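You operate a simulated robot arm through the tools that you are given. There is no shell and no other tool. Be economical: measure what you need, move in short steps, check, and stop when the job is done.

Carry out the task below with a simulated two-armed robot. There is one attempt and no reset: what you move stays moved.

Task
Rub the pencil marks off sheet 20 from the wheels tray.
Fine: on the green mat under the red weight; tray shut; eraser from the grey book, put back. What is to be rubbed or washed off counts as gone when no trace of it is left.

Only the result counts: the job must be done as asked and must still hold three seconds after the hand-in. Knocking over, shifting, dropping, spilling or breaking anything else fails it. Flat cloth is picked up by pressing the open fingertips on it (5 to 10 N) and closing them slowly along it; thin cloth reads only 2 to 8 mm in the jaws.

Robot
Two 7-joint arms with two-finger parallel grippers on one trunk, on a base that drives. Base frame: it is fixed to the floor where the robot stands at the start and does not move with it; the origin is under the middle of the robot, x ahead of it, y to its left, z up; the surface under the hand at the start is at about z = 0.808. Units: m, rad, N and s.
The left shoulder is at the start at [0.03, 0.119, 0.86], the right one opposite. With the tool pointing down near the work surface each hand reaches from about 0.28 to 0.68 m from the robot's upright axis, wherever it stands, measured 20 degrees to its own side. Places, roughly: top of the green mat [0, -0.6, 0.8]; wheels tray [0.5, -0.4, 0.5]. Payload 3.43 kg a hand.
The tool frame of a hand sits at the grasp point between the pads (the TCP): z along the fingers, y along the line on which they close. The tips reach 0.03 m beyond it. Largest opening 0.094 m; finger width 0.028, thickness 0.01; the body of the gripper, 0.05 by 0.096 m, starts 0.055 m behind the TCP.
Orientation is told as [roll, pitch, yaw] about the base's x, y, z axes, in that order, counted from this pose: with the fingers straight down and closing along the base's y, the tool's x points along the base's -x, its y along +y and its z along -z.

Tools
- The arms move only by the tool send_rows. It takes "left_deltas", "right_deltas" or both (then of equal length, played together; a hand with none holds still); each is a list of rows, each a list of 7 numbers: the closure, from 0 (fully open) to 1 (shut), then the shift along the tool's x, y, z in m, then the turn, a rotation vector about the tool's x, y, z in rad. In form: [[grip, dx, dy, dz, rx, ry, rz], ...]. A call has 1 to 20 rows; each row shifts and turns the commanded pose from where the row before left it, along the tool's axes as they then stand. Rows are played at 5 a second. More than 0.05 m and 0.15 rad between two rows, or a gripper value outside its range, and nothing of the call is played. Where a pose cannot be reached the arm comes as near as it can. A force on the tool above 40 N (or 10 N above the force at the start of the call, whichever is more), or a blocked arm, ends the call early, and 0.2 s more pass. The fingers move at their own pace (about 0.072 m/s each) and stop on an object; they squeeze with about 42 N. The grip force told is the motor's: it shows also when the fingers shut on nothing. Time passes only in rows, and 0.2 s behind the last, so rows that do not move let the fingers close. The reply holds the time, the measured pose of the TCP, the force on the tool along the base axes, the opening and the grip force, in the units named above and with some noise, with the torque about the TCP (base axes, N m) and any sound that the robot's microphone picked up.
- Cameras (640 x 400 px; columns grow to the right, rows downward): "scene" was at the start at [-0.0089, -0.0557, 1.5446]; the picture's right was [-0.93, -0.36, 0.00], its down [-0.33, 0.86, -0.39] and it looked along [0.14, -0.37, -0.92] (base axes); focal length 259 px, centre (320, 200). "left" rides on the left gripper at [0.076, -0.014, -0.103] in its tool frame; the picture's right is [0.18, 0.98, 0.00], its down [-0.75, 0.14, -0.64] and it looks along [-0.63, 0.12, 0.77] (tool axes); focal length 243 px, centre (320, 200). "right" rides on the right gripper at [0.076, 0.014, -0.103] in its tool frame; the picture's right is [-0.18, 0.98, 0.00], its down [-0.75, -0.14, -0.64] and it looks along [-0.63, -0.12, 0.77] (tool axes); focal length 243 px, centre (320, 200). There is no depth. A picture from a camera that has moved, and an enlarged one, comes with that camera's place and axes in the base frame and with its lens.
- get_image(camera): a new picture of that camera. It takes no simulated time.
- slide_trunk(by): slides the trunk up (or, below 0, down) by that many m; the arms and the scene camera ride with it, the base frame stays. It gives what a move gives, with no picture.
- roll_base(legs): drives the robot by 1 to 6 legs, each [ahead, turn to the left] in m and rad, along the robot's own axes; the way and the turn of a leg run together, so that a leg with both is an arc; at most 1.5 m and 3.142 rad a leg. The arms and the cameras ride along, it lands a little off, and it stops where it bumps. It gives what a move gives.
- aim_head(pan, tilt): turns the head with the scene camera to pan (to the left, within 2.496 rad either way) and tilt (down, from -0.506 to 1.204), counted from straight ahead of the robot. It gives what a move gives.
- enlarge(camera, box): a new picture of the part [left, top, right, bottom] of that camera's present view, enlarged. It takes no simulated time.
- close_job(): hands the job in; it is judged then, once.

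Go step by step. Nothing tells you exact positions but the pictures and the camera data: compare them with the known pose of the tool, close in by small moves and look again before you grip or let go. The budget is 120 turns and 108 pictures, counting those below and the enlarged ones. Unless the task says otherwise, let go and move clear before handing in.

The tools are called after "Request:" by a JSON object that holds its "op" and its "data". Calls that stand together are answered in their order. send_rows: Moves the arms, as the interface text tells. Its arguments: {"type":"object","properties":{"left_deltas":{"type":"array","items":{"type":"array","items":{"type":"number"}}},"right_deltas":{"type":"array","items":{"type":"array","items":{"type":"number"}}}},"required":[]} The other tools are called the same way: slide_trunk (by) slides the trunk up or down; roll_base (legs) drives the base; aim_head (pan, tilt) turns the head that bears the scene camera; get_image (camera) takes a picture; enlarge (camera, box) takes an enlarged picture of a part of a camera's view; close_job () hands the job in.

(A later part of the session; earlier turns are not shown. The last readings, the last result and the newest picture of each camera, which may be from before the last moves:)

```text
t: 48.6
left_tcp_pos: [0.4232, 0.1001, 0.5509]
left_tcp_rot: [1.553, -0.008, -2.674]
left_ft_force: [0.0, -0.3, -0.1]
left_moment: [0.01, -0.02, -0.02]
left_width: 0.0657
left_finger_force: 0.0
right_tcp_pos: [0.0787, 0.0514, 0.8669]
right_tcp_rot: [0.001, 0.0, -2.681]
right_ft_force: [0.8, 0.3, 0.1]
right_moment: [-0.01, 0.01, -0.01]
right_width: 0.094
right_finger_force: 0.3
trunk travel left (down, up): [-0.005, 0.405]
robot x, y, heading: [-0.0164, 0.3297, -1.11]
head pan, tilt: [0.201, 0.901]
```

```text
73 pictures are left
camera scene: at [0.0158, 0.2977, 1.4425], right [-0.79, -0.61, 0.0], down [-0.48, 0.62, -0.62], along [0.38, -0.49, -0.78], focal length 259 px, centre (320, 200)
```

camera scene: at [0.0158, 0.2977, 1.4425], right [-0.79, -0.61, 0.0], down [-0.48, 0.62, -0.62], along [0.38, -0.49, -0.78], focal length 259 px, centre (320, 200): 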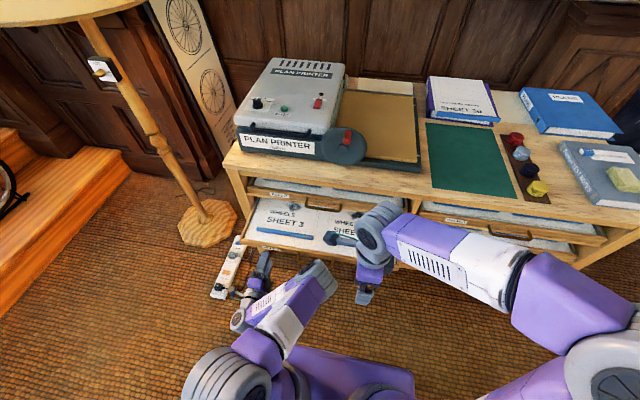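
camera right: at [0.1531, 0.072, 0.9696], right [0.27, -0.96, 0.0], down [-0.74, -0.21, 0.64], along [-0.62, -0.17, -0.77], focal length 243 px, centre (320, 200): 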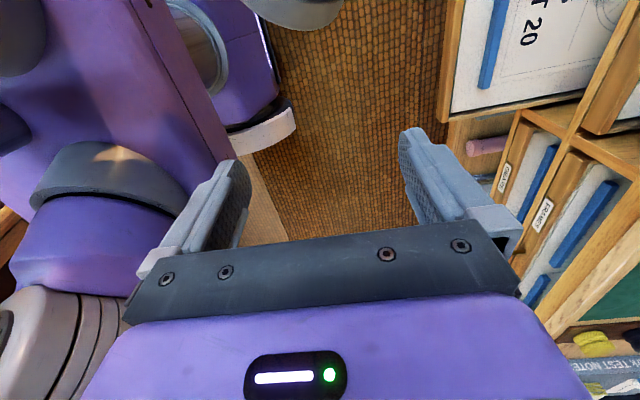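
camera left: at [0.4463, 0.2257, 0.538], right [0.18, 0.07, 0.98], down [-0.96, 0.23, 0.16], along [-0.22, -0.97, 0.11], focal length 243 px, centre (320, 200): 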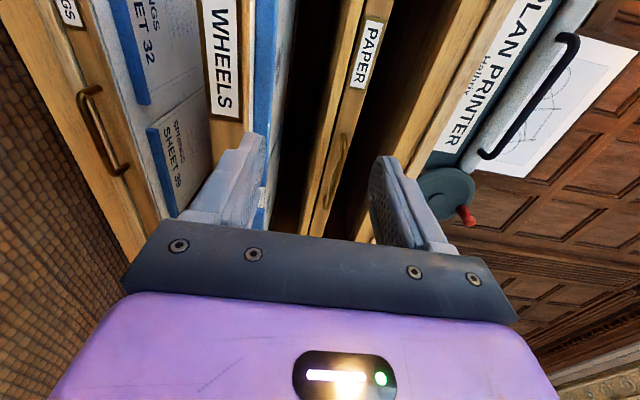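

Request:
{"op": "send_rows", "data": {"right_deltas": [[0, 0, 0, 0, -0.1333, 0, 0], [0, 0, 0, 0, -0.1333, 0, 0], [0, 0, 0, 0, -0.1333, 0, 0], [0, 0.001, 0.0146, 0.036, 0, 0, 0], [0, 0.001, 0.0146, 0.036, 0, 0, 0], [0, 0.001, 0.0146, 0.036, 0, 0, 0], [0, 0.001, 0.0146, 0.036, 0, 0, 0], [0, 0.001, 0.0146, 0.036, 0, 0, 0], [0, 0.001, 0.0146, 0.036, 0, 0, 0], [0, 0.001, 0.0146, 0.036, 0, 0, 0]]}}

Request:
{"op": "get_image", "data": {"camera": "right"}}

Request:
{"op": "get_image", "data": {"camera": "left"}}

```text
t: 50.8
left_tcp_pos: [0.4228, 0.0994, 0.5501]
left_tcp_rot: [1.551, -0.009, -2.673]
left_ft_force: [-0.4, -0.4, -0.8]
left_moment: [-0.01, 0.04, 0.01]
left_width: 0.0659
left_finger_force: 0.0
right_tcp_pos: [0.1722, -0.12, 0.6743]
right_tcp_rot: [0.401, -0.001, -2.681]
right_ft_force: [-0.5, 0.3, 0.4]
right_moment: [-0.01, 0.03, 0.03]
right_width: 0.0941
right_finger_force: 0.1
trunk travel left (down, up): [-0.005, 0.405]
robot x, y, heading: [-0.0183, 0.3287, -1.102]
head pan, tilt: [0.201, 0.901]
```

```text
72 pictures are left
camera right: at [0.2284, -0.0618, 0.7736], right [0.24, -0.89, 0.38], down [-0.84, 0.01, 0.54], along [-0.48, -0.45, -0.75], focal length 243 px, centre (320, 200)
```

right: 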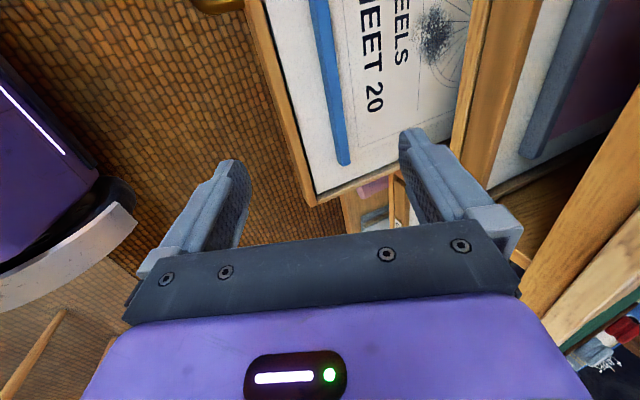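

```text
71 pictures are left
camera left: at [0.4461, 0.2254, 0.5378], right [0.18, 0.07, 0.98], down [-0.96, 0.23, 0.16], along [-0.22, -0.97, 0.11], focal length 243 px, centre (320, 200)
```

left: 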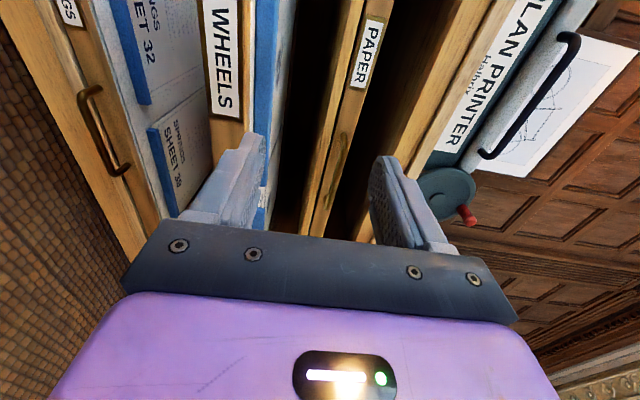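

Strip of sheet 20: centre about (0.223, -0.208, 0.478). I straighten the hand, move over it and descend most of the way.

Request:
{"op": "send_rows", "data": {"right_deltas": [[0.4, 0, 0, 0, 0.1333, 0, 0], [0.4, 0, 0, 0, 0.1333, 0, 0], [0.4, 0, 0, 0, 0.1333, 0, 0], [0.4, 0.005, 0.034, 0, 0, 0, 0], [0.4, 0, 0.034, 0, 0, 0, 0], [0.4, 0, 0.0335, 0, 0, 0, 0], [0.4, 0, 0, 0.04, 0, 0, 0], [0.4, 0, 0, 0.04, 0, 0, 0], [0.4, 0, 0, 0.04, 0, 0, 0]]}}

Request:
{"op": "get_image", "data": {"camera": "right"}}

Request:
{"op": "enlarge", "data": {"camera": "scene", "box": [300, 180, 430, 280]}}

```text
t: 52.8
left_tcp_pos: [0.4222, 0.0995, 0.5501]
left_tcp_rot: [1.553, -0.008, -2.674]
left_ft_force: [-0.9, -0.2, -0.1]
left_moment: [0.01, 0.0, 0.0]
left_width: 0.0654
left_finger_force: 0.1
right_tcp_pos: [0.2206, -0.2089, 0.5536]
right_tcp_rot: [0.001, 0.0, -2.679]
right_ft_force: [0.6, 0.4, 0.1]
right_moment: [0.02, -0.02, -0.01]
right_width: 0.0566
right_finger_force: 0.1
trunk travel left (down, up): [-0.005, 0.405]
robot x, y, heading: [-0.0136, 0.3277, -1.112]
head pan, tilt: [0.201, 0.901]
```

```text
70 pictures are left
camera right: at [0.2959, -0.1865, 0.6564], right [0.27, -0.96, 0.0], down [-0.74, -0.21, 0.64], along [-0.62, -0.18, -0.77], focal length 243 px, centre (320, 200)
```

right: 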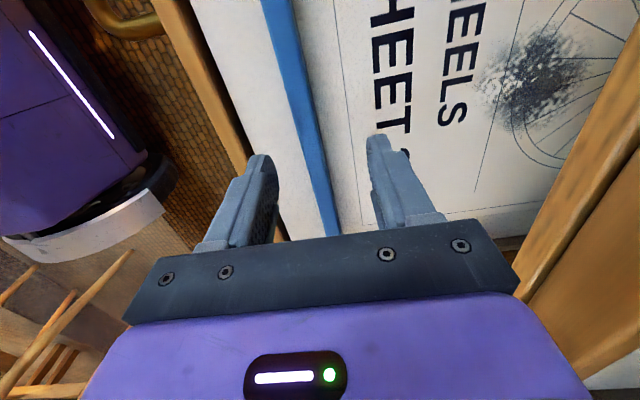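

```text
4.00 times, centred on (365, 230) of scene
camera zoom: at [0.0155, 0.2975, 1.4425], right [-0.79, -0.61, 0.0], down [-0.48, 0.62, -0.62], along [0.38, -0.49, -0.78], focal length 1036 px, centre (140, 80)
```

zoom: 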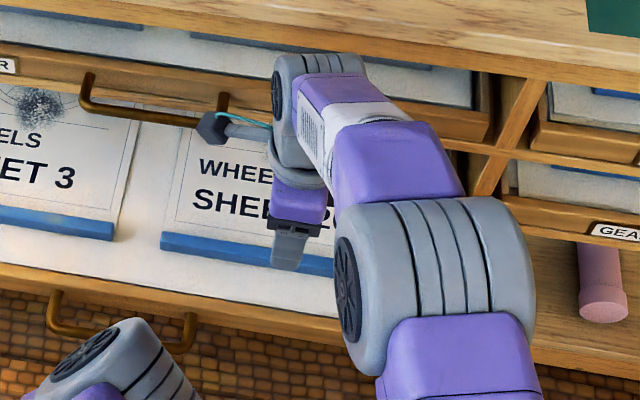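

Well centred over the strip. I descend and close.

Request:
{"op": "send_rows", "data": {"right_deltas": [[0.4, 0, 0, 0.02, 0, 0, 0], [0.4, 0, 0, 0.018, 0, 0, 0], [0.4, 0, 0, 0.01, 0, 0, 0], [0.4, 0, 0, 0.004, 0, 0, 0]]}}

Request:
{"op": "get_image", "data": {"camera": "right"}}

```text
t: 54.0
left_tcp_pos: [0.4225, 0.0997, 0.5506]
left_tcp_rot: [1.553, -0.008, -2.675]
left_ft_force: [0.7, -1.5, -0.5]
left_moment: [0.04, -0.03, -0.02]
left_width: 0.066
left_finger_force: 0.2
right_tcp_pos: [0.2232, -0.214, 0.5107]
right_tcp_rot: [0.021, 0.002, -2.681]
right_ft_force: [-0.1, -1.4, 9.9]
right_moment: [-0.36, -0.1, -0.04]
right_width: 0.0574
right_finger_force: 1.8
trunk travel left (down, up): [-0.005, 0.405]
robot x, y, heading: [-0.0172, 0.3309, -1.111]
head pan, tilt: [0.201, 0.901]
stopped in row 4 (right hand): the force on the tool passed its limit at 42 N (the readings are from after the stop); the commanded pose is now the measured one
```

```text
68 pictures are left
camera right: at [0.2975, -0.19, 0.6135], right [0.27, -0.96, 0.02], down [-0.75, -0.2, 0.64], along [-0.61, -0.19, -0.77], focal length 243 px, centre (320, 200)
```

right: 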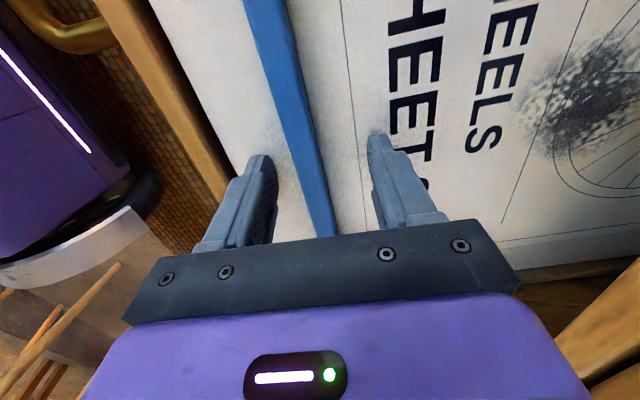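

The tips touch the tray bottom at z≈0.481. I lift 2 mm and close on the strip.

Request:
{"op": "send_rows", "data": {"right_deltas": [[0.4, 0, 0, -0.002, 0, 0, 0], [0.6, 0, 0, 0, 0, 0, 0], [0.8, 0, 0, 0, 0, 0, 0], [1, 0, 0, 0, 0, 0, 0], [1, 0, 0, 0, 0, 0, 0], [1, 0, 0, 0, 0, 0, 0]]}}

Request:
{"op": "get_image", "data": {"camera": "right"}}

```text
t: 55.4
left_tcp_pos: [0.4231, 0.1, 0.5508]
left_tcp_rot: [1.554, -0.009, -2.674]
left_ft_force: [-0.2, 0.5, 0.1]
left_moment: [0.01, 0.02, 0.02]
left_width: 0.0658
left_finger_force: 0.0
right_tcp_pos: [0.2234, -0.2114, 0.5118]
right_tcp_rot: [0.018, 0.001, -2.68]
right_ft_force: [2.0, 0.0, 14.7]
right_moment: [0.22, 0.0, 0.11]
right_width: 0.0144
right_finger_force: 42.3
trunk travel left (down, up): [-0.005, 0.405]
robot x, y, heading: [-0.0183, 0.3322, -1.109]
head pan, tilt: [0.201, 0.901]
```

```text
67 pictures are left
camera right: at [0.2972, -0.1882, 0.6142], right [0.27, -0.96, 0.02], down [-0.74, -0.2, 0.64], along [-0.61, -0.19, -0.77], focal length 243 px, centre (320, 200)
```

right: 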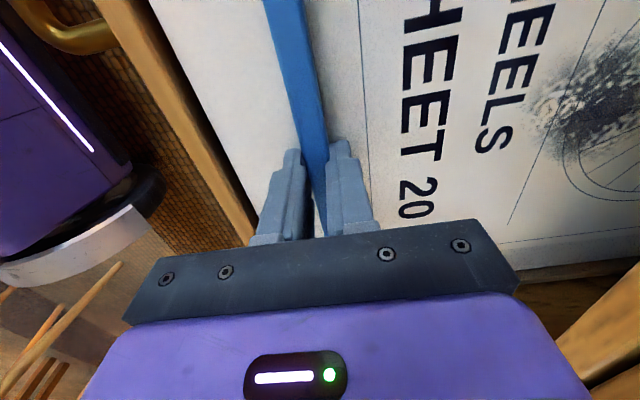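

Strip gripped at 14 mm. I lift a little and look.

Request:
{"op": "send_rows", "data": {"right_deltas": [[1, 0, 0, -0.01, 0, 0, 0], [1, 0, 0, -0.012, 0, 0, 0], [1, 0, 0, -0.013, 0, 0, 0]]}}

Request:
{"op": "get_image", "data": {"camera": "right"}}

Request:
{"op": "get_image", "data": {"camera": "scene"}}

```text
t: 56.2
left_tcp_pos: [0.4219, 0.1002, 0.5509]
left_tcp_rot: [1.553, -0.008, -2.672]
left_ft_force: [0.2, -0.5, -0.1]
left_moment: [-0.02, 0.0, 0.01]
left_width: 0.0657
left_finger_force: 0.0
right_tcp_pos: [0.2225, -0.2107, 0.5461]
right_tcp_rot: [0.012, 0.0, -2.681]
right_ft_force: [0.0, -0.2, -1.4]
right_moment: [0.14, 0.1, -0.02]
right_width: 0.014
right_finger_force: 42.0
trunk travel left (down, up): [-0.005, 0.405]
robot x, y, heading: [-0.0154, 0.3314, -1.105]
head pan, tilt: [0.201, 0.901]
```

```text
66 pictures are left
camera right: at [0.2964, -0.1883, 0.6474], right [0.27, -0.96, 0.01], down [-0.74, -0.2, 0.64], along [-0.61, -0.18, -0.77], focal length 243 px, centre (320, 200)
```

right: 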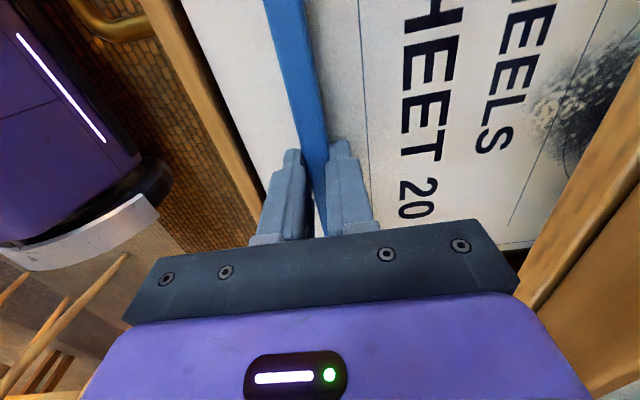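

```text
65 pictures are left
camera scene: at [0.0154, 0.2976, 1.4425], right [-0.79, -0.61, 0.0], down [-0.48, 0.62, -0.62], along [0.38, -0.49, -0.78], focal length 259 px, centre (320, 200)
```

scene: 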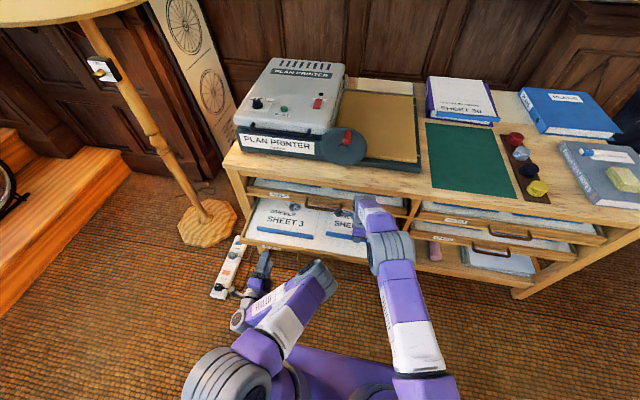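

The sheet is stiff and lifts flat. I draw it straight out towards the robot.

Request:
{"op": "send_rows", "data": {"right_deltas": [[1, 0, -0.02, -0.003, 0, 0, 0], [1, 0, -0.025, 0, 0, 0, 0], [1, 0, -0.025, 0, 0, 0, 0], [1, 0, -0.025, 0, 0, 0, 0], [1, 0, -0.025, 0, 0, 0, 0], [1, 0, -0.025, 0, 0, 0, 0], [1, 0, -0.025, 0, 0, 0, 0], [1, 0, -0.025, 0, 0, 0, 0]]}}

Request:
{"op": "get_image", "data": {"camera": "scene"}}

```text
t: 58.0
left_tcp_pos: [0.4234, 0.0987, 0.5513]
left_tcp_rot: [1.55, -0.009, -2.675]
left_ft_force: [-0.7, 0.2, 0.1]
left_moment: [0.0, 0.0, -0.01]
left_width: 0.0657
left_finger_force: 0.0
right_tcp_pos: [0.1357, -0.0355, 0.5486]
right_tcp_rot: [0.016, 0.002, -2.681]
right_ft_force: [0.5, -0.6, -0.3]
right_moment: [0.13, 0.06, 0.02]
right_width: 0.0141
right_finger_force: 42.5
trunk travel left (down, up): [-0.005, 0.405]
robot x, y, heading: [-0.02, 0.3283, -1.108]
head pan, tilt: [0.201, 0.901]
```

```text
64 pictures are left
camera scene: at [0.0154, 0.2976, 1.4425], right [-0.79, -0.61, 0.0], down [-0.48, 0.62, -0.62], along [0.38, -0.49, -0.78], focal length 259 px, centre (320, 200)
```

scene: 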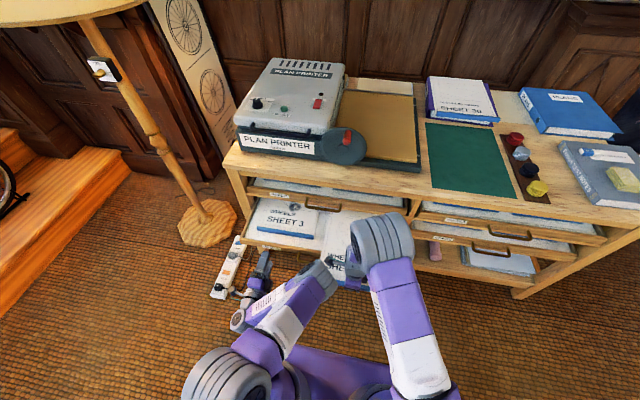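

Request:
{"op": "enlarge", "data": {"camera": "scene", "box": [230, 180, 450, 320]}}

Request:
{"op": "get_image", "data": {"camera": "right"}}

```text
2.86 times, centred on (340, 250) of scene
camera zoom: at [0.0154, 0.2976, 1.4425], right [-0.79, -0.61, 0.0], down [-0.48, 0.62, -0.62], along [0.38, -0.49, -0.78], focal length 740 px, centre (263, 57)
```

zoom: 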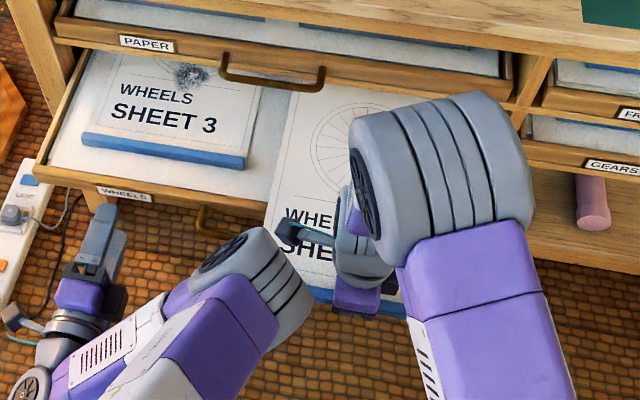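

```text
62 pictures are left
camera right: at [0.2088, -0.0123, 0.649], right [0.27, -0.96, 0.01], down [-0.74, -0.2, 0.64], along [-0.61, -0.18, -0.77], focal length 243 px, centre (320, 200)
```

right: 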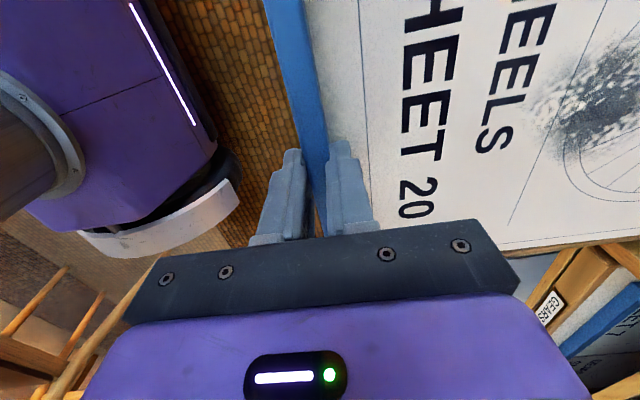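

The left elbow is above the sheet's corner, so I move the left hand outwards first.

Request:
{"op": "send_rows", "data": {"left_deltas": [[0.3, 0.04, 0.0, 0, 0, 0, 0], [0.3, 0.04, 0.0, 0, 0, 0, 0], [0.3, 0.04, 0.0, 0, 0, 0, 0], [0.3, 0.04, 0.0, 0.02, 0, 0, 0], [0.3, 0.02, 0.0, 0.03, 0, 0, 0]]}}

Request:
{"op": "enlarge", "data": {"camera": "scene", "box": [180, 180, 450, 350]}}

```text
t: 59.2
left_tcp_pos: [0.6077, 0.1339, 0.5492]
left_tcp_rot: [1.548, -0.009, -2.672]
left_ft_force: [0.3, 0.8, -0.7]
left_moment: [0.0, -0.01, -0.04]
left_width: 0.0656
left_finger_force: 0.1
left hand out of reach, approached as far as the arm can: row 1
right_tcp_pos: [0.1347, -0.0359, 0.5467]
right_tcp_rot: [0.015, 0.002, -2.68]
right_ft_force: [0.5, -0.4, -1.0]
right_moment: [0.14, 0.09, 0.01]
right_width: 0.014
right_finger_force: 41.9
trunk travel left (down, up): [-0.005, 0.405]
robot x, y, heading: [-0.0178, 0.3302, -1.116]
head pan, tilt: [0.201, 0.901]
```

```text
2.35 times, centred on (315, 265) of scene
camera zoom: at [0.0155, 0.2976, 1.4425], right [-0.79, -0.61, 0.0], down [-0.48, 0.62, -0.62], along [0.38, -0.49, -0.78], focal length 610 px, centre (332, 47)
```

zoom: 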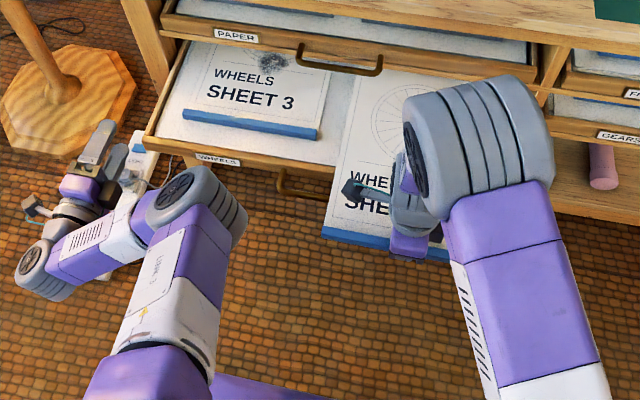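

Request:
{"op": "send_rows", "data": {"right_deltas": [[1, 0, -0.02, 0, 0, 0, 0], [1, 0, -0.02, 0, 0, 0, 0], [1, 0, -0.02, 0, 0, 0, 0]]}}

Request:
{"op": "roll_base", "data": {"legs": [[-0.08, 0]]}}

Request:
{"op": "get_image", "data": {"camera": "scene"}}

```text
t: 60.0
left_tcp_pos: [0.6081, 0.1338, 0.5487]
left_tcp_rot: [1.55, -0.008, -2.673]
left_ft_force: [0.0, 0.5, -0.2]
left_moment: [-0.01, 0.0, 0.0]
left_width: 0.0657
left_finger_force: 0.0
right_tcp_pos: [0.1096, 0.0181, 0.5462]
right_tcp_rot: [0.015, 0.002, -2.682]
right_ft_force: [0.4, 0.7, -0.8]
right_moment: [0.12, 0.06, 0.0]
right_width: 0.0141
right_finger_force: 42.0
trunk travel left (down, up): [-0.005, 0.405]
robot x, y, heading: [-0.015, 0.329, -1.113]
head pan, tilt: [0.201, 0.901]
```

```text
t: 61.0
left_tcp_pos: [0.5738, 0.2041, 0.5487]
left_tcp_rot: [1.551, -0.008, -2.675]
left_ft_force: [-0.1, -0.2, -0.4]
left_moment: [0.0, 0.0, 0.01]
left_width: 0.066
left_finger_force: 0.1
right_tcp_pos: [0.0757, 0.0872, 0.5458]
right_tcp_rot: [0.017, 0.002, -2.68]
right_ft_force: [0.2, 0.6, -1.5]
right_moment: [0.11, 0.08, -0.01]
right_width: 0.014
right_finger_force: 42.1
trunk travel left (down, up): [-0.005, 0.405]
robot x, y, heading: [-0.0499, 0.4028, -1.109]
head pan, tilt: [0.201, 0.901]
```

```text
60 pictures are left
camera scene: at [-0.0195, 0.3678, 1.4425], right [-0.79, -0.61, 0.0], down [-0.48, 0.62, -0.62], along [0.38, -0.49, -0.78], focal length 259 px, centre (320, 200)
```

scene: 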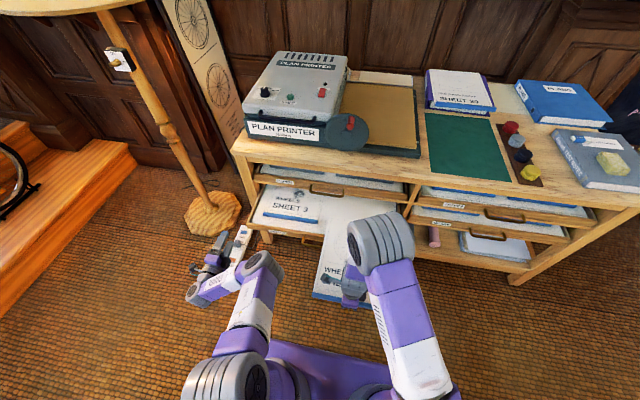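

Request:
{"op": "enlarge", "data": {"camera": "scene", "box": [280, 170, 430, 310]}}

```text
2.86 times, centred on (355, 240) of scene
camera zoom: at [-0.0195, 0.3678, 1.4425], right [-0.79, -0.61, 0.0], down [-0.48, 0.62, -0.62], along [0.38, -0.49, -0.78], focal length 740 px, centre (220, 86)
```

zoom: 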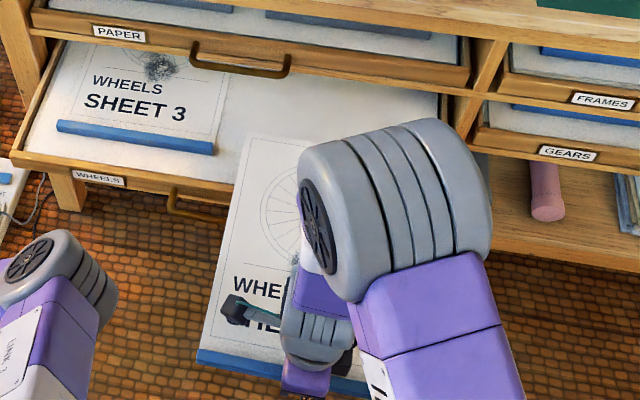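

The sheet (about 0.25 × 0.34 m) is clear of the cabinet. I back off slightly more and raise the trunk.

Request:
{"op": "send_rows", "data": {"right_deltas": [[1, 0, -0.015, 0, 0, 0, 0], [1, 0, -0.015, 0, 0, 0, 0]]}}

Request:
{"op": "roll_base", "data": {"legs": [[-0.035, 0]]}}

Request:
{"op": "slide_trunk", "data": {"by": 0.27}}

Request:
{"op": "send_rows", "data": {"left_deltas": [[0.3, -0.03, 0.03, -0.01, 0, 0, 0], [0.3, -0.03, 0.03, -0.01, 0, 0, 0], [0.3, -0.03, 0.03, -0.01, 0, 0, 0], [0.3, -0.03, 0.03, -0.01, 0, 0, 0], [0.3, -0.03, 0.03, -0.01, 0, 0, 0], [0.3, -0.03, 0.03, -0.01, 0, 0, 0]], "right_deltas": [[1, 0, 0, -0.03, 0, 0, 0], [1, 0, 0, -0.03, 0, 0, 0], [1, 0, 0, -0.03, 0, 0, 0], [1, 0, 0, -0.03, 0, 0, 0], [1, 0, 0, -0.03, 0, 0, 0], [1, 0, 0, -0.03, 0, 0, 0]]}}

Request:
{"op": "get_image", "data": {"camera": "scene"}}

```text
t: 61.6
left_tcp_pos: [0.5742, 0.204, 0.5492]
left_tcp_rot: [1.551, -0.007, -2.674]
left_ft_force: [-0.2, 0.0, -0.9]
left_moment: [0.03, 0.02, -0.03]
left_width: 0.0659
left_finger_force: 0.1
right_tcp_pos: [0.0622, 0.1148, 0.5448]
right_tcp_rot: [0.012, 0.0, -2.68]
right_ft_force: [0.1, -0.4, -0.5]
right_moment: [0.11, 0.08, 0.0]
right_width: 0.0137
right_finger_force: 41.3
trunk travel left (down, up): [-0.005, 0.405]
robot x, y, heading: [-0.0517, 0.3984, -1.111]
head pan, tilt: [0.201, 0.901]
```

```text
t: 62.5
left_tcp_pos: [0.5573, 0.2354, 0.5494]
left_tcp_rot: [1.55, -0.009, -2.673]
left_ft_force: [-0.1, 0.9, -0.4]
left_moment: [0.0, 0.04, 0.0]
left_width: 0.0656
left_finger_force: 0.1
right_tcp_pos: [0.0462, 0.1455, 0.5453]
right_tcp_rot: [0.017, 0.002, -2.68]
right_ft_force: [-0.2, 1.1, -1.2]
right_moment: [0.12, 0.08, 0.02]
right_width: 0.0138
right_finger_force: 41.8
trunk travel left (down, up): [-0.005, 0.405]
robot x, y, heading: [-0.0653, 0.4344, -1.109]
head pan, tilt: [0.201, 0.901]
```

```text
t: 65.2
left_tcp_pos: [0.5581, 0.2356, 0.8191]
left_tcp_rot: [1.55, -0.008, -2.674]
left_ft_force: [-1.3, 0.1, 0.2]
left_moment: [0.0, -0.02, -0.03]
left_width: 0.0658
left_finger_force: 0.1
right_tcp_pos: [0.0469, 0.1465, 0.8152]
right_tcp_rot: [0.015, 0.003, -2.678]
right_ft_force: [0.4, 0.5, -2.0]
right_moment: [0.12, 0.04, 0.0]
right_width: 0.0142
right_finger_force: 41.9
trunk travel left (down, up): [-0.275, 0.135]
robot x, y, heading: [-0.0674, 0.4371, -1.109]
head pan, tilt: [0.201, 0.901]
```

```text
t: 66.1
left_tcp_pos: [0.4658, 0.2309, 0.9121]
left_tcp_rot: [1.536, -0.001, -2.649]
left_ft_force: [-0.3, -0.2, -0.4]
left_moment: [-0.01, 0.02, -0.03]
left_width: 0.0657
left_finger_force: 0.1
right_tcp_pos: [0.0305, 0.1484, 0.9118]
right_tcp_rot: [-0.007, -0.008, -2.675]
right_ft_force: [-102.6, 17.9, 133.2]
right_moment: [3.17, -24.47, 5.49]
right_width: 0.0141
right_finger_force: 42.3
trunk travel left (down, up): [-0.275, 0.135]
robot x, y, heading: [-0.0649, 0.4291, -1.116]
head pan, tilt: [0.201, 0.901]
stopped in row 4 (right hand): the force on the tool passed its limit at 86 N (the readings are from after the stop); the commanded pose is now the measured one
```

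```text
58 pictures are left
camera scene: at [-0.0358, 0.3996, 1.7125], right [-0.79, -0.61, 0.0], down [-0.48, 0.62, -0.62], along [0.38, -0.49, -0.78], focal length 259 px, centre (320, 200)
```

scene: 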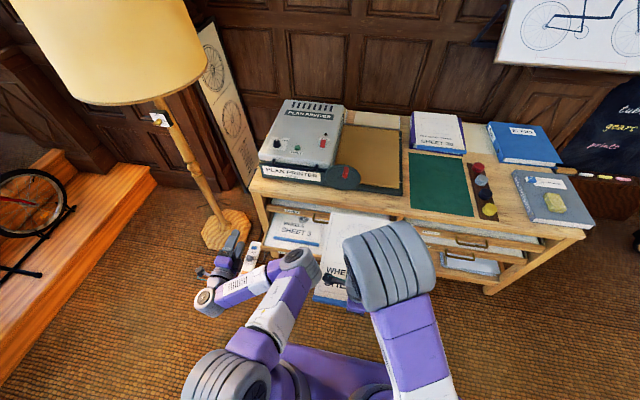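

The left elbow touched the right wrist. I move the left arm back outwards.

Request:
{"op": "send_rows", "data": {"left_deltas": [[0.3, 0.03, -0.02, 0.01, 0, 0, 0], [0.3, 0.03, -0.02, 0.01, 0, 0, 0], [0.3, 0.03, -0.02, 0.01, 0, 0, 0], [0.3, 0.02, -0.02, 0.01, 0, 0, 0]]}}

Request:
{"op": "enlarge", "data": {"camera": "scene", "box": [180, 180, 470, 370]}}

Request:
{"op": "get_image", "data": {"camera": "right"}}

```text
t: 67.1
left_tcp_pos: [0.5772, 0.2381, 0.8328]
left_tcp_rot: [1.549, -0.006, -2.664]
left_ft_force: [0.5, 0.3, -0.4]
left_moment: [-0.04, 0.03, 0.0]
left_width: 0.0655
left_finger_force: 0.1
right_tcp_pos: [0.0334, 0.1478, 0.9071]
right_tcp_rot: [0.001, -0.013, -2.687]
right_ft_force: [-0.9, -0.6, -1.6]
right_moment: [0.11, 0.06, 0.01]
right_width: 0.0141
right_finger_force: 41.9
trunk travel left (down, up): [-0.275, 0.135]
robot x, y, heading: [-0.0688, 0.4337, -1.11]
head pan, tilt: [0.201, 0.901]
```

```text
2.11 times, centred on (325, 275) of scene
camera zoom: at [-0.0346, 0.3996, 1.7125], right [-0.79, -0.61, 0.0], down [-0.48, 0.62, -0.62], along [0.38, -0.49, -0.78], focal length 545 px, centre (310, 42)
```

zoom: 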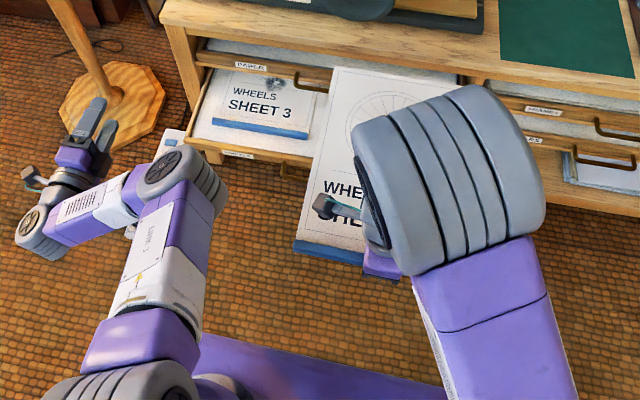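

```text
56 pictures are left
camera right: at [0.1099, 0.1685, 1.0095], right [0.27, -0.96, 0.0], down [-0.73, -0.2, 0.65], along [-0.63, -0.18, -0.76], focal length 243 px, centre (320, 200)
```

right: 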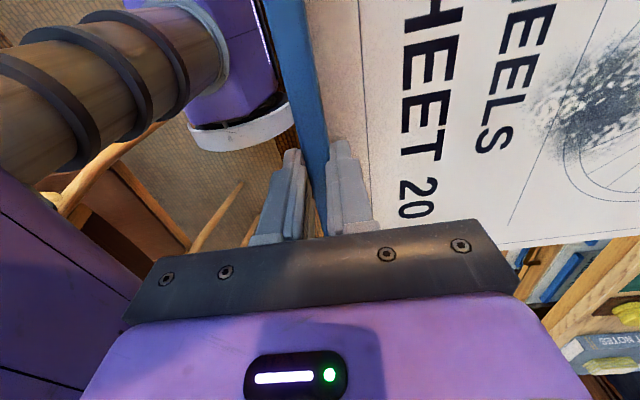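

Grip held and the sheet is unharmed. I shift the sheet to the right to give the left arm room, then tuck the left arm in higher.

Request:
{"op": "send_rows", "data": {"right_deltas": [[1, -0.04, 0, 0, 0, 0, 0], [1, -0.04, 0, 0, 0, 0, 0], [1, -0.04, 0, 0, 0, 0, 0], [1, -0.04, 0, 0, 0, 0, 0], [1, -0.03, 0, -0.02, 0, 0, 0]]}}

Request:
{"op": "send_rows", "data": {"left_deltas": [[0.3, -0.02, 0.03, -0.01, 0, 0, 0], [0.3, -0.02, 0.03, -0.01, 0, 0, 0], [0.3, -0.03, 0.03, -0.01, 0, 0, 0], [0.3, -0.03, 0.03, -0.01, 0, 0, 0], [0.3, -0.03, 0.03, -0.01, 0, 0, 0], [0.3, -0.03, 0.03, -0.01, 0, 0, 0]]}}

Request:
{"op": "slide_trunk", "data": {"by": 0.08}}

Request:
{"op": "get_image", "data": {"camera": "scene"}}

```text
t: 68.3
left_tcp_pos: [0.5782, 0.2381, 0.8343]
left_tcp_rot: [1.549, -0.007, -2.664]
left_ft_force: [-1.3, 0.4, 0.7]
left_moment: [-0.01, 0.01, -0.02]
left_width: 0.0656
left_finger_force: 0.0
right_tcp_pos: [-0.1375, 0.0637, 0.9312]
right_tcp_rot: [0.001, -0.012, -2.685]
right_ft_force: [-0.2, 0.4, -0.9]
right_moment: [0.12, 0.06, -0.01]
right_width: 0.0139
right_finger_force: 42.2
trunk travel left (down, up): [-0.275, 0.135]
robot x, y, heading: [-0.0676, 0.4327, -1.107]
head pan, tilt: [0.201, 0.901]
```

```text
t: 69.7
left_tcp_pos: [0.4102, 0.2061, 1.0131]
left_tcp_rot: [1.551, -0.005, -2.657]
left_ft_force: [0.5, -0.1, 0.1]
left_moment: [0.0, 0.01, 0.01]
left_width: 0.0658
left_finger_force: 0.0
left hand out of reach, approached as far as the arm can: row 6
right_tcp_pos: [-0.1377, 0.0638, 0.931]
right_tcp_rot: [0.002, -0.009, -2.688]
right_ft_force: [-0.5, -0.4, -1.9]
right_moment: [0.12, 0.12, 0.0]
right_width: 0.0141
right_finger_force: 42.0
trunk travel left (down, up): [-0.275, 0.135]
robot x, y, heading: [-0.0684, 0.4335, -1.114]
head pan, tilt: [0.201, 0.901]
```

```text
t: 70.9
left_tcp_pos: [0.4115, 0.2075, 1.0943]
left_tcp_rot: [1.549, -0.006, -2.657]
left_ft_force: [0.5, -0.8, 0.4]
left_moment: [0.01, -0.02, 0.03]
left_width: 0.066
left_finger_force: 0.0
right_tcp_pos: [-0.137, 0.0631, 1.0111]
right_tcp_rot: [0.002, -0.013, -2.687]
right_ft_force: [0.2, 0.3, -0.5]
right_moment: [0.17, 0.06, 0.02]
right_width: 0.0142
right_finger_force: 42.0
trunk travel left (down, up): [-0.355, 0.055]
robot x, y, heading: [-0.067, 0.4342, -1.109]
head pan, tilt: [0.201, 0.901]
```

```text
55 pictures are left
camera scene: at [-0.035, 0.3991, 1.7924], right [-0.79, -0.61, 0.0], down [-0.48, 0.62, -0.62], along [0.38, -0.49, -0.78], focal length 259 px, centre (320, 200)
```

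scene: 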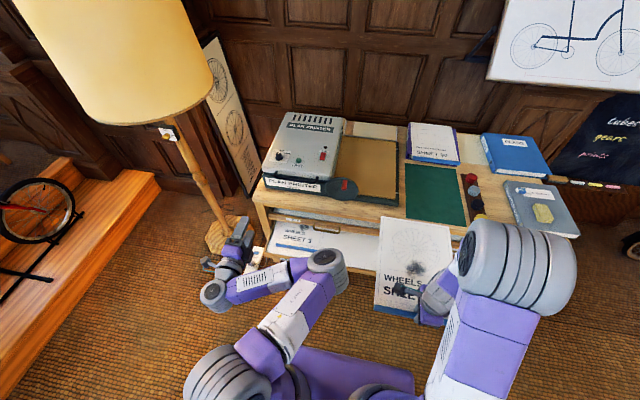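

Request:
{"op": "roll_base", "data": {"legs": [[0, -0.69], [0.28, 0], [0, 0.7]]}}

Request:
{"op": "aim_head", "data": {"pan": -0.2, "tilt": 1.0}}

Request:
{"op": "get_image", "data": {"camera": "scene"}}

```text
t: 72.1
left_tcp_pos: [0.3695, 0.1327, 1.0944]
left_tcp_rot: [1.549, -0.004, -2.819]
left_ft_force: [0.3, -0.3, -0.1]
left_moment: [-0.01, 0.0, 0.02]
left_width: 0.0658
left_finger_force: 0.1
right_tcp_pos: [-0.1965, 0.0784, 1.0116]
right_tcp_rot: [-0.001, -0.011, -2.846]
right_ft_force: [0.0, 0.0, -0.4]
right_moment: [0.15, 0.05, 0.01]
right_width: 0.0142
right_finger_force: 42.2
trunk travel left (down, up): [-0.355, 0.055]
robot x, y, heading: [-0.067, 0.4337, -1.267]
head pan, tilt: [0.201, 0.901]
stopped in leg 1: the robot was blocked; the commanded pose is now the measured one
```

```text
t: 72.9
left_tcp_pos: [0.3687, 0.134, 1.0935]
left_tcp_rot: [1.549, -0.005, -2.82]
left_ft_force: [-0.3, 1.2, 0.1]
left_moment: [0.03, 0.0, -0.02]
left_width: 0.066
left_finger_force: 0.1
right_tcp_pos: [-0.1947, 0.0782, 1.0103]
right_tcp_rot: [0.003, -0.013, -2.847]
right_ft_force: [0.7, 0.3, -1.3]
right_moment: [0.14, 0.06, 0.02]
right_width: 0.0141
right_finger_force: 42.2
trunk travel left (down, up): [-0.355, 0.055]
robot x, y, heading: [-0.0664, 0.4345, -1.267]
head pan, tilt: [-0.201, 1.0]
```

```text
54 pictures are left
camera scene: at [-0.0698, 0.3913, 1.7853], right [-0.99, -0.1, 0.0], down [-0.09, 0.84, -0.54], along [0.06, -0.54, -0.84], focal length 259 px, centre (320, 200)
```

scene: 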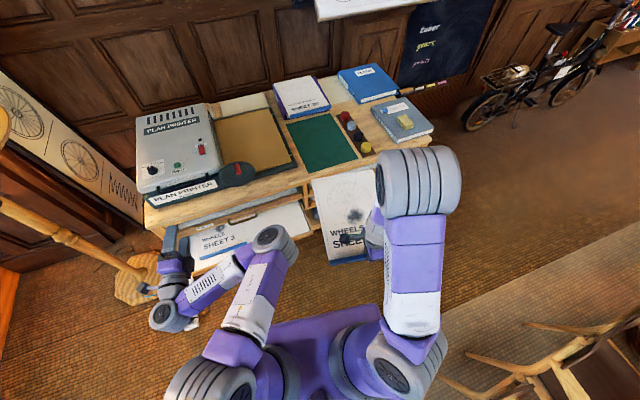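

The base touched something behind on the right (chair). I move forward first, then turn.

Request:
{"op": "roll_base", "data": {"legs": [[0.1, 0]]}}

Request:
{"op": "aim_head", "data": {"pan": -1.5, "tilt": 1.1}}

Request:
{"op": "get_image", "data": {"camera": "scene"}}

```text
t: 74.1
left_tcp_pos: [0.3995, 0.0373, 1.0938]
left_tcp_rot: [1.548, -0.005, -2.818]
left_ft_force: [-0.5, 0.4, 0.3]
left_moment: [0.01, 0.01, 0.03]
left_width: 0.0656
left_finger_force: 0.1
right_tcp_pos: [-0.1646, -0.0167, 1.0107]
right_tcp_rot: [0.0, -0.01, -2.848]
right_ft_force: [0.2, 1.1, -1.1]
right_moment: [0.13, 0.05, -0.03]
right_width: 0.0141
right_finger_force: 41.7
trunk travel left (down, up): [-0.355, 0.055]
robot x, y, heading: [-0.0372, 0.338, -1.266]
head pan, tilt: [-0.201, 1.0]
```

```text
t: 75.5
left_tcp_pos: [0.3996, 0.0369, 1.0942]
left_tcp_rot: [1.549, -0.005, -2.819]
left_ft_force: [-0.3, 1.0, 0.5]
left_moment: [-0.01, -0.01, -0.02]
left_width: 0.0657
left_finger_force: 0.1
right_tcp_pos: [-0.1646, -0.0169, 1.0121]
right_tcp_rot: [0.001, -0.01, -2.848]
right_ft_force: [0.2, -0.4, -1.5]
right_moment: [0.19, 0.04, 0.0]
right_width: 0.0141
right_finger_force: 42.0
trunk travel left (down, up): [-0.355, 0.055]
robot x, y, heading: [-0.0384, 0.3374, -1.269]
head pan, tilt: [-1.499, 1.1]
```

```text
53 pictures are left
camera scene: at [-0.1058, 0.342, 1.7787], right [-0.37, 0.93, 0.0], down [0.83, 0.33, -0.45], along [-0.42, -0.17, -0.89], focal length 259 px, centre (320, 200)
```

scene: 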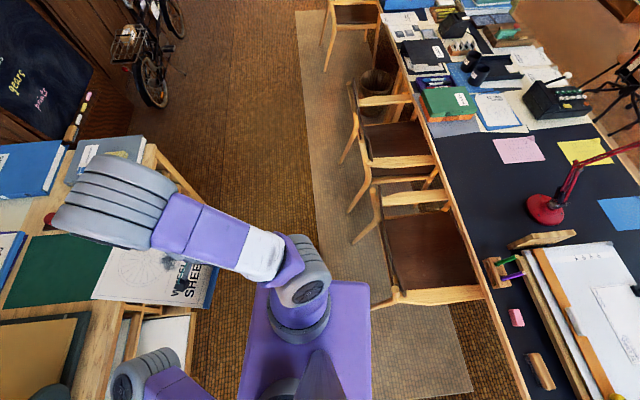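

The chair leg is right beside the base corner. I go farther forward before turning.

Request:
{"op": "roll_base", "data": {"legs": [[0.11, 0], [0, -0.6], [0.15, 0], [0, 0.77]]}}

Request:
{"op": "aim_head", "data": {"pan": -0.3, "tilt": 1.1}}

Request:
{"op": "get_image", "data": {"camera": "scene"}}

```text
t: 81.4
left_tcp_pos: [0.4338, -0.1304, 1.0938]
left_tcp_rot: [1.549, -0.005, -2.645]
left_ft_force: [-0.7, 1.2, 0.9]
left_moment: [-0.02, 0.02, -0.02]
left_width: 0.0657
left_finger_force: 0.0
right_tcp_pos: [-0.1135, -0.2813, 1.0111]
right_tcp_rot: [0.0, -0.012, -2.676]
right_ft_force: [0.1, -0.4, -0.5]
right_moment: [0.12, 0.07, 0.01]
right_width: 0.0137
right_finger_force: 42.4
trunk travel left (down, up): [-0.355, 0.055]
robot x, y, heading: [-0.0472, 0.0905, -1.091]
head pan, tilt: [-1.499, 1.1]
```

```text
t: 82.8
left_tcp_pos: [0.4333, -0.1307, 1.0948]
left_tcp_rot: [1.548, -0.005, -2.645]
left_ft_force: [-1.0, -0.2, 0.1]
left_moment: [0.01, -0.01, 0.02]
left_width: 0.0658
left_finger_force: 0.0
right_tcp_pos: [-0.1134, -0.281, 1.0109]
right_tcp_rot: [0.0, -0.01, -2.677]
right_ft_force: [-1.2, 0.3, -0.9]
right_moment: [0.13, 0.04, 0.01]
right_width: 0.0143
right_finger_force: 42.0
trunk travel left (down, up): [-0.355, 0.055]
robot x, y, heading: [-0.0488, 0.0885, -1.092]
head pan, tilt: [-0.3, 1.1]
```

```text
52 pictures are left
camera scene: at [-0.0518, 0.0536, 1.7787], right [-0.98, -0.17, 0.0], down [-0.15, 0.88, -0.45], along [0.08, -0.45, -0.89], focal length 259 px, centre (320, 200)
```

scene: 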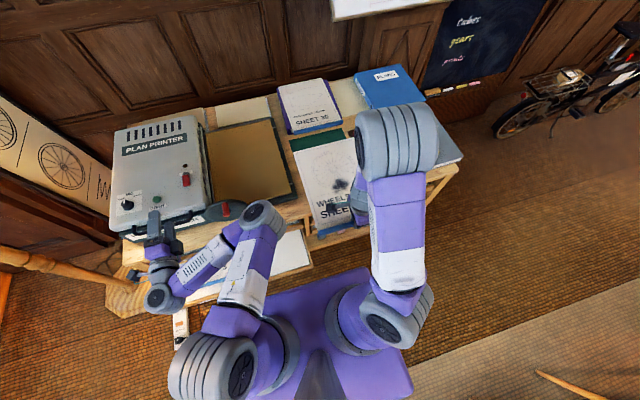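

Sheet is above the mat now. I move it forward and part way down, then compare its edges with the mat's.

Request:
{"op": "send_rows", "data": {"right_deltas": [[1, -0.003, 0.035, 0, 0, 0, 0], [1, -0.003, 0.035, 0, 0, 0, 0], [1, -0.003, 0.035, 0, 0, 0, 0], [1, -0.003, 0.035, 0, 0, 0, 0], [1, -0.002, 0.03, 0.03, 0, 0, 0], [1, 0, 0, 0.035, 0, 0, 0], [1, 0, 0, 0.035, 0, 0, 0]]}}

Request:
{"op": "enlarge", "data": {"camera": "scene", "box": [260, 80, 480, 260]}}

Request:
{"op": "get_image", "data": {"camera": "right"}}

```text
t: 84.4
left_tcp_pos: [0.4342, -0.1304, 1.0947]
left_tcp_rot: [1.547, -0.005, -2.647]
left_ft_force: [-0.2, 0.8, 0.2]
left_moment: [-0.01, -0.01, 0.0]
left_width: 0.0659
left_finger_force: 0.1
right_tcp_pos: [-0.0518, -0.4391, 0.9115]
right_tcp_rot: [0.0, -0.011, -2.675]
right_ft_force: [0.1, 0.5, -2.0]
right_moment: [0.15, 0.06, 0.02]
right_width: 0.0142
right_finger_force: 41.8
trunk travel left (down, up): [-0.355, 0.055]
robot x, y, heading: [-0.0499, 0.0916, -1.091]
head pan, tilt: [-0.3, 1.1]
```

```text
2.22 times, centred on (370, 170) of scene
camera zoom: at [-0.0516, 0.0524, 1.7786], right [-0.98, -0.17, 0.0], down [-0.16, 0.88, -0.45], along [0.08, -0.45, -0.89], focal length 576 px, centre (209, 267)
```

zoom: 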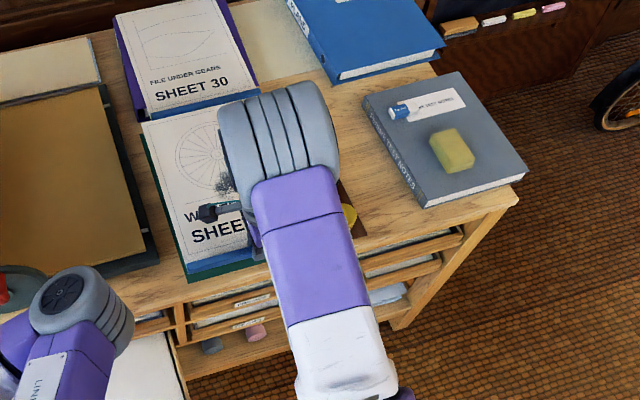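

```text
50 pictures are left
camera right: at [0.0243, -0.4171, 1.0132], right [0.28, -0.96, 0.0], down [-0.73, -0.21, 0.65], along [-0.62, -0.18, -0.76], focal length 243 px, centre (320, 200)
```

right: 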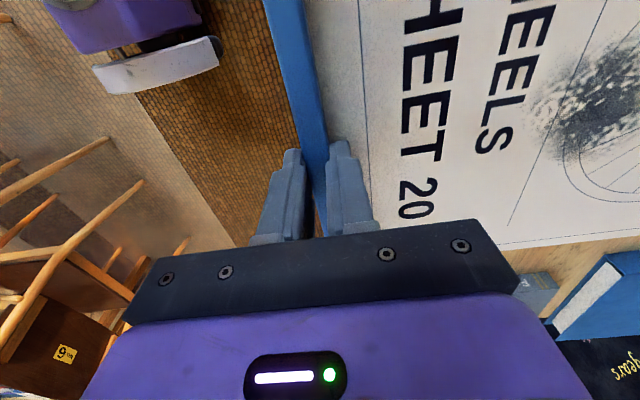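

Sheet needs about 2 cm forward and 1 cm right. I correct and lower to near contact.

Request:
{"op": "send_rows", "data": {"right_deltas": [[1, -0.012, 0.022, 0, 0, 0, -0.015], [1, 0, 0, 0.03, 0, 0, 0], [1, 0, 0, 0.025, 0, 0, 0]]}}

Request:
{"op": "enlarge", "data": {"camera": "scene", "box": [270, 100, 410, 240]}}

```text
t: 85.2
left_tcp_pos: [0.4334, -0.13, 1.0933]
left_tcp_rot: [1.547, -0.004, -2.645]
left_ft_force: [-0.4, -0.6, -0.2]
left_moment: [-0.02, -0.06, -0.03]
left_width: 0.0658
left_finger_force: 0.1
right_tcp_pos: [-0.0506, -0.4651, 0.8555]
right_tcp_rot: [-0.001, -0.009, -2.662]
right_ft_force: [0.0, 0.1, -1.5]
right_moment: [0.12, 0.08, 0.01]
right_width: 0.0141
right_finger_force: 42.5
trunk travel left (down, up): [-0.355, 0.055]
robot x, y, heading: [-0.0483, 0.0898, -1.098]
head pan, tilt: [-0.3, 1.1]
```

```text
2.86 times, centred on (340, 170) of scene
camera zoom: at [-0.0518, 0.0529, 1.7786], right [-0.98, -0.17, 0.0], down [-0.16, 0.88, -0.45], along [0.08, -0.45, -0.89], focal length 740 px, centre (263, 286)
```

zoom: 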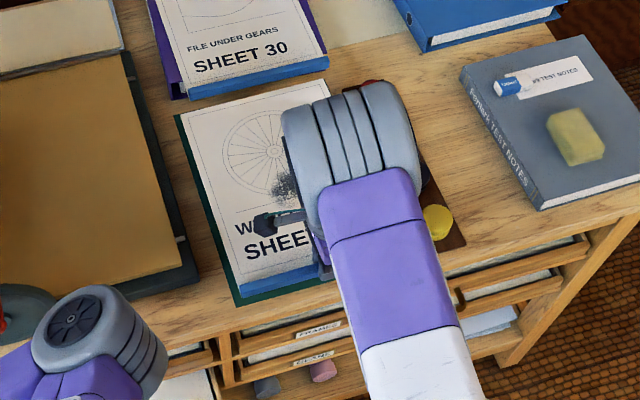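

Nicely within the mat. I lower to contact in small steps.

Request:
{"op": "send_rows", "data": {"right_deltas": [[1, 0, 0, 0.006, 0, 0, 0], [1, 0, 0, 0.003, 0, 0, 0], [1, 0, 0, 0.003, 0, 0, 0], [1, 0, 0, 0.002, 0, 0, 0]]}}

```text
t: 86.2
left_tcp_pos: [0.4335, -0.1298, 1.0931]
left_tcp_rot: [1.547, -0.006, -2.645]
left_ft_force: [-0.4, -0.1, -0.1]
left_moment: [-0.02, 0.01, 0.0]
left_width: 0.0657
left_finger_force: 0.1
right_tcp_pos: [-0.0505, -0.4646, 0.8439]
right_tcp_rot: [0.001, -0.01, -2.662]
right_ft_force: [-0.4, 0.3, -1.9]
right_moment: [0.14, 0.08, 0.01]
right_width: 0.014
right_finger_force: 41.9
trunk travel left (down, up): [-0.355, 0.055]
robot x, y, heading: [-0.0531, 0.091, -1.095]
head pan, tilt: [-0.3, 1.1]
```

Request:
{"op": "send_rows", "data": {"right_deltas": [[1, 0, 0, 0.002, 0, 0, 0], [1, 0, 0, 0.002, 0, 0, 0], [1, 0, 0, 0.0015, 0, 0, 0]]}}

```text
t: 87.0
left_tcp_pos: [0.4324, -0.1297, 1.0934]
left_tcp_rot: [1.55, -0.006, -2.646]
left_ft_force: [0.5, 0.0, -0.6]
left_moment: [-0.03, -0.01, 0.01]
left_width: 0.0659
left_finger_force: 0.1
right_tcp_pos: [-0.0518, -0.4628, 0.837]
right_tcp_rot: [-0.001, -0.012, -2.662]
right_ft_force: [-0.1, -0.5, -1.3]
right_moment: [0.11, 0.1, -0.04]
right_width: 0.0141
right_finger_force: 42.2
trunk travel left (down, up): [-0.355, 0.055]
robot x, y, heading: [-0.0506, 0.0905, -1.095]
head pan, tilt: [-0.3, 1.1]
```

Request:
{"op": "send_rows", "data": {"right_deltas": [[1, 0, 0, 0.0015, 0, 0, 0], [1, 0, 0, 0.0015, 0, 0, 0], [1, 0, 0, 0.0015, 0, 0, 0]]}}

Request:
{"op": "get_image", "data": {"camera": "right"}}

```text
t: 87.8
left_tcp_pos: [0.4328, -0.131, 1.094]
left_tcp_rot: [1.549, -0.006, -2.646]
left_ft_force: [-0.3, 0.0, -0.5]
left_moment: [0.01, -0.02, 0.0]
left_width: 0.0659
left_finger_force: 0.1
right_tcp_pos: [-0.0524, -0.4658, 0.8338]
right_tcp_rot: [0.002, -0.01, -2.661]
right_ft_force: [0.5, -0.6, -1.3]
right_moment: [0.14, 0.08, 0.02]
right_width: 0.0141
right_finger_force: 42.0
trunk travel left (down, up): [-0.355, 0.055]
robot x, y, heading: [-0.0504, 0.0889, -1.098]
head pan, tilt: [-0.3, 1.1]
```

```text
48 pictures are left
camera right: at [0.0224, -0.4417, 0.9333], right [0.29, -0.96, 0.0], down [-0.73, -0.22, 0.65], along [-0.62, -0.19, -0.76], focal length 243 px, centre (320, 200)
```

right: 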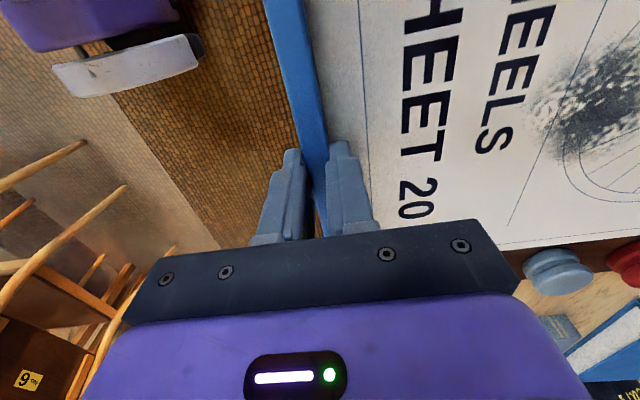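

Request:
{"op": "send_rows", "data": {"right_deltas": [[1, 0, 0, 0.0015, 0, 0, 0], [1, 0, 0, 0.0015, 0, 0, 0], [1, 0, 0, 0.0015, 0, 0, 0], [1, 0, 0, 0.0015, 0, 0, 0]]}}

Request:
{"op": "get_image", "data": {"camera": "right"}}

```text
t: 88.8
left_tcp_pos: [0.4343, -0.1303, 1.0949]
left_tcp_rot: [1.549, -0.006, -2.644]
left_ft_force: [-0.6, 0.1, -0.5]
left_moment: [0.01, 0.02, 0.01]
left_width: 0.0659
left_finger_force: 0.1
right_tcp_pos: [-0.0523, -0.4645, 0.8263]
right_tcp_rot: [0.001, -0.011, -2.662]
right_ft_force: [-0.1, 0.1, -0.5]
right_moment: [0.11, 0.05, 0.02]
right_width: 0.0141
right_finger_force: 41.6
trunk travel left (down, up): [-0.355, 0.055]
robot x, y, heading: [-0.0468, 0.0928, -1.097]
head pan, tilt: [-0.3, 1.1]
```

```text
47 pictures are left
camera right: at [0.0225, -0.4409, 0.9282], right [0.29, -0.96, 0.0], down [-0.73, -0.22, 0.65], along [-0.62, -0.19, -0.76], focal length 243 px, centre (320, 200)
```

right: 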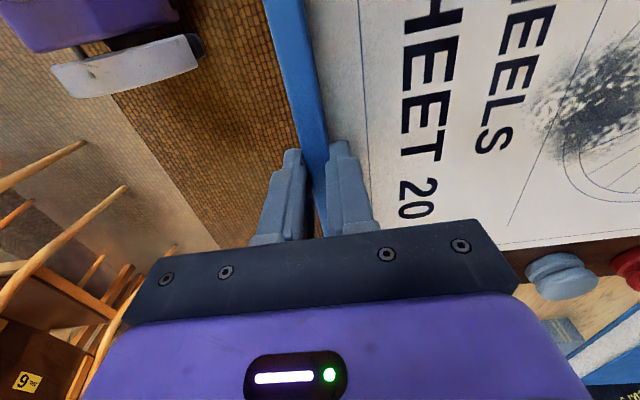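

Request:
{"op": "send_rows", "data": {"right_deltas": [[1, 0, 0, 0.0015, 0, 0, 0], [1, 0, 0, 0.0015, 0, 0, 0], [1, 0, 0, 0.0015, 0, 0, 0], [1, 0, 0, 0.0015, 0, 0, 0]]}}

Request:
{"op": "enlarge", "data": {"camera": "scene", "box": [270, 100, 410, 240]}}

```text
t: 89.8
left_tcp_pos: [0.4338, -0.131, 1.0934]
left_tcp_rot: [1.548, -0.006, -2.645]
left_ft_force: [0.1, 0.2, 0.5]
left_moment: [0.01, 0.01, -0.02]
left_width: 0.0661
left_finger_force: 0.1
right_tcp_pos: [-0.0527, -0.4643, 0.82]
right_tcp_rot: [0.0, -0.011, -2.662]
right_ft_force: [-0.4, -0.4, -0.9]
right_moment: [0.16, 0.11, -0.03]
right_width: 0.0143
right_finger_force: 42.1
trunk travel left (down, up): [-0.355, 0.055]
robot x, y, heading: [-0.0464, 0.0913, -1.092]
head pan, tilt: [-0.3, 1.1]
```

```text
2.86 times, centred on (340, 170) of scene
camera zoom: at [-0.0517, 0.0535, 1.7787], right [-0.98, -0.17, 0.0], down [-0.16, 0.88, -0.45], along [0.08, -0.45, -0.89], focal length 740 px, centre (263, 286)
```

zoom: 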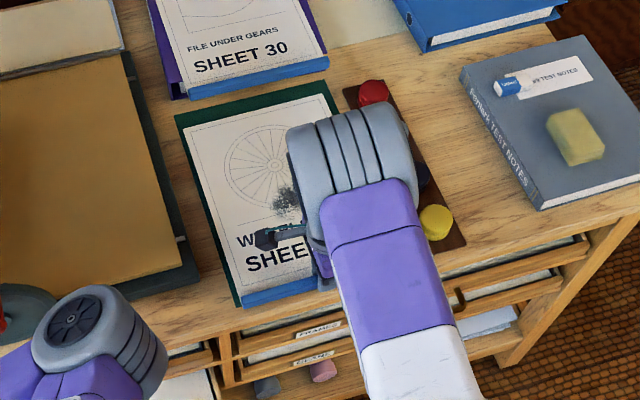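

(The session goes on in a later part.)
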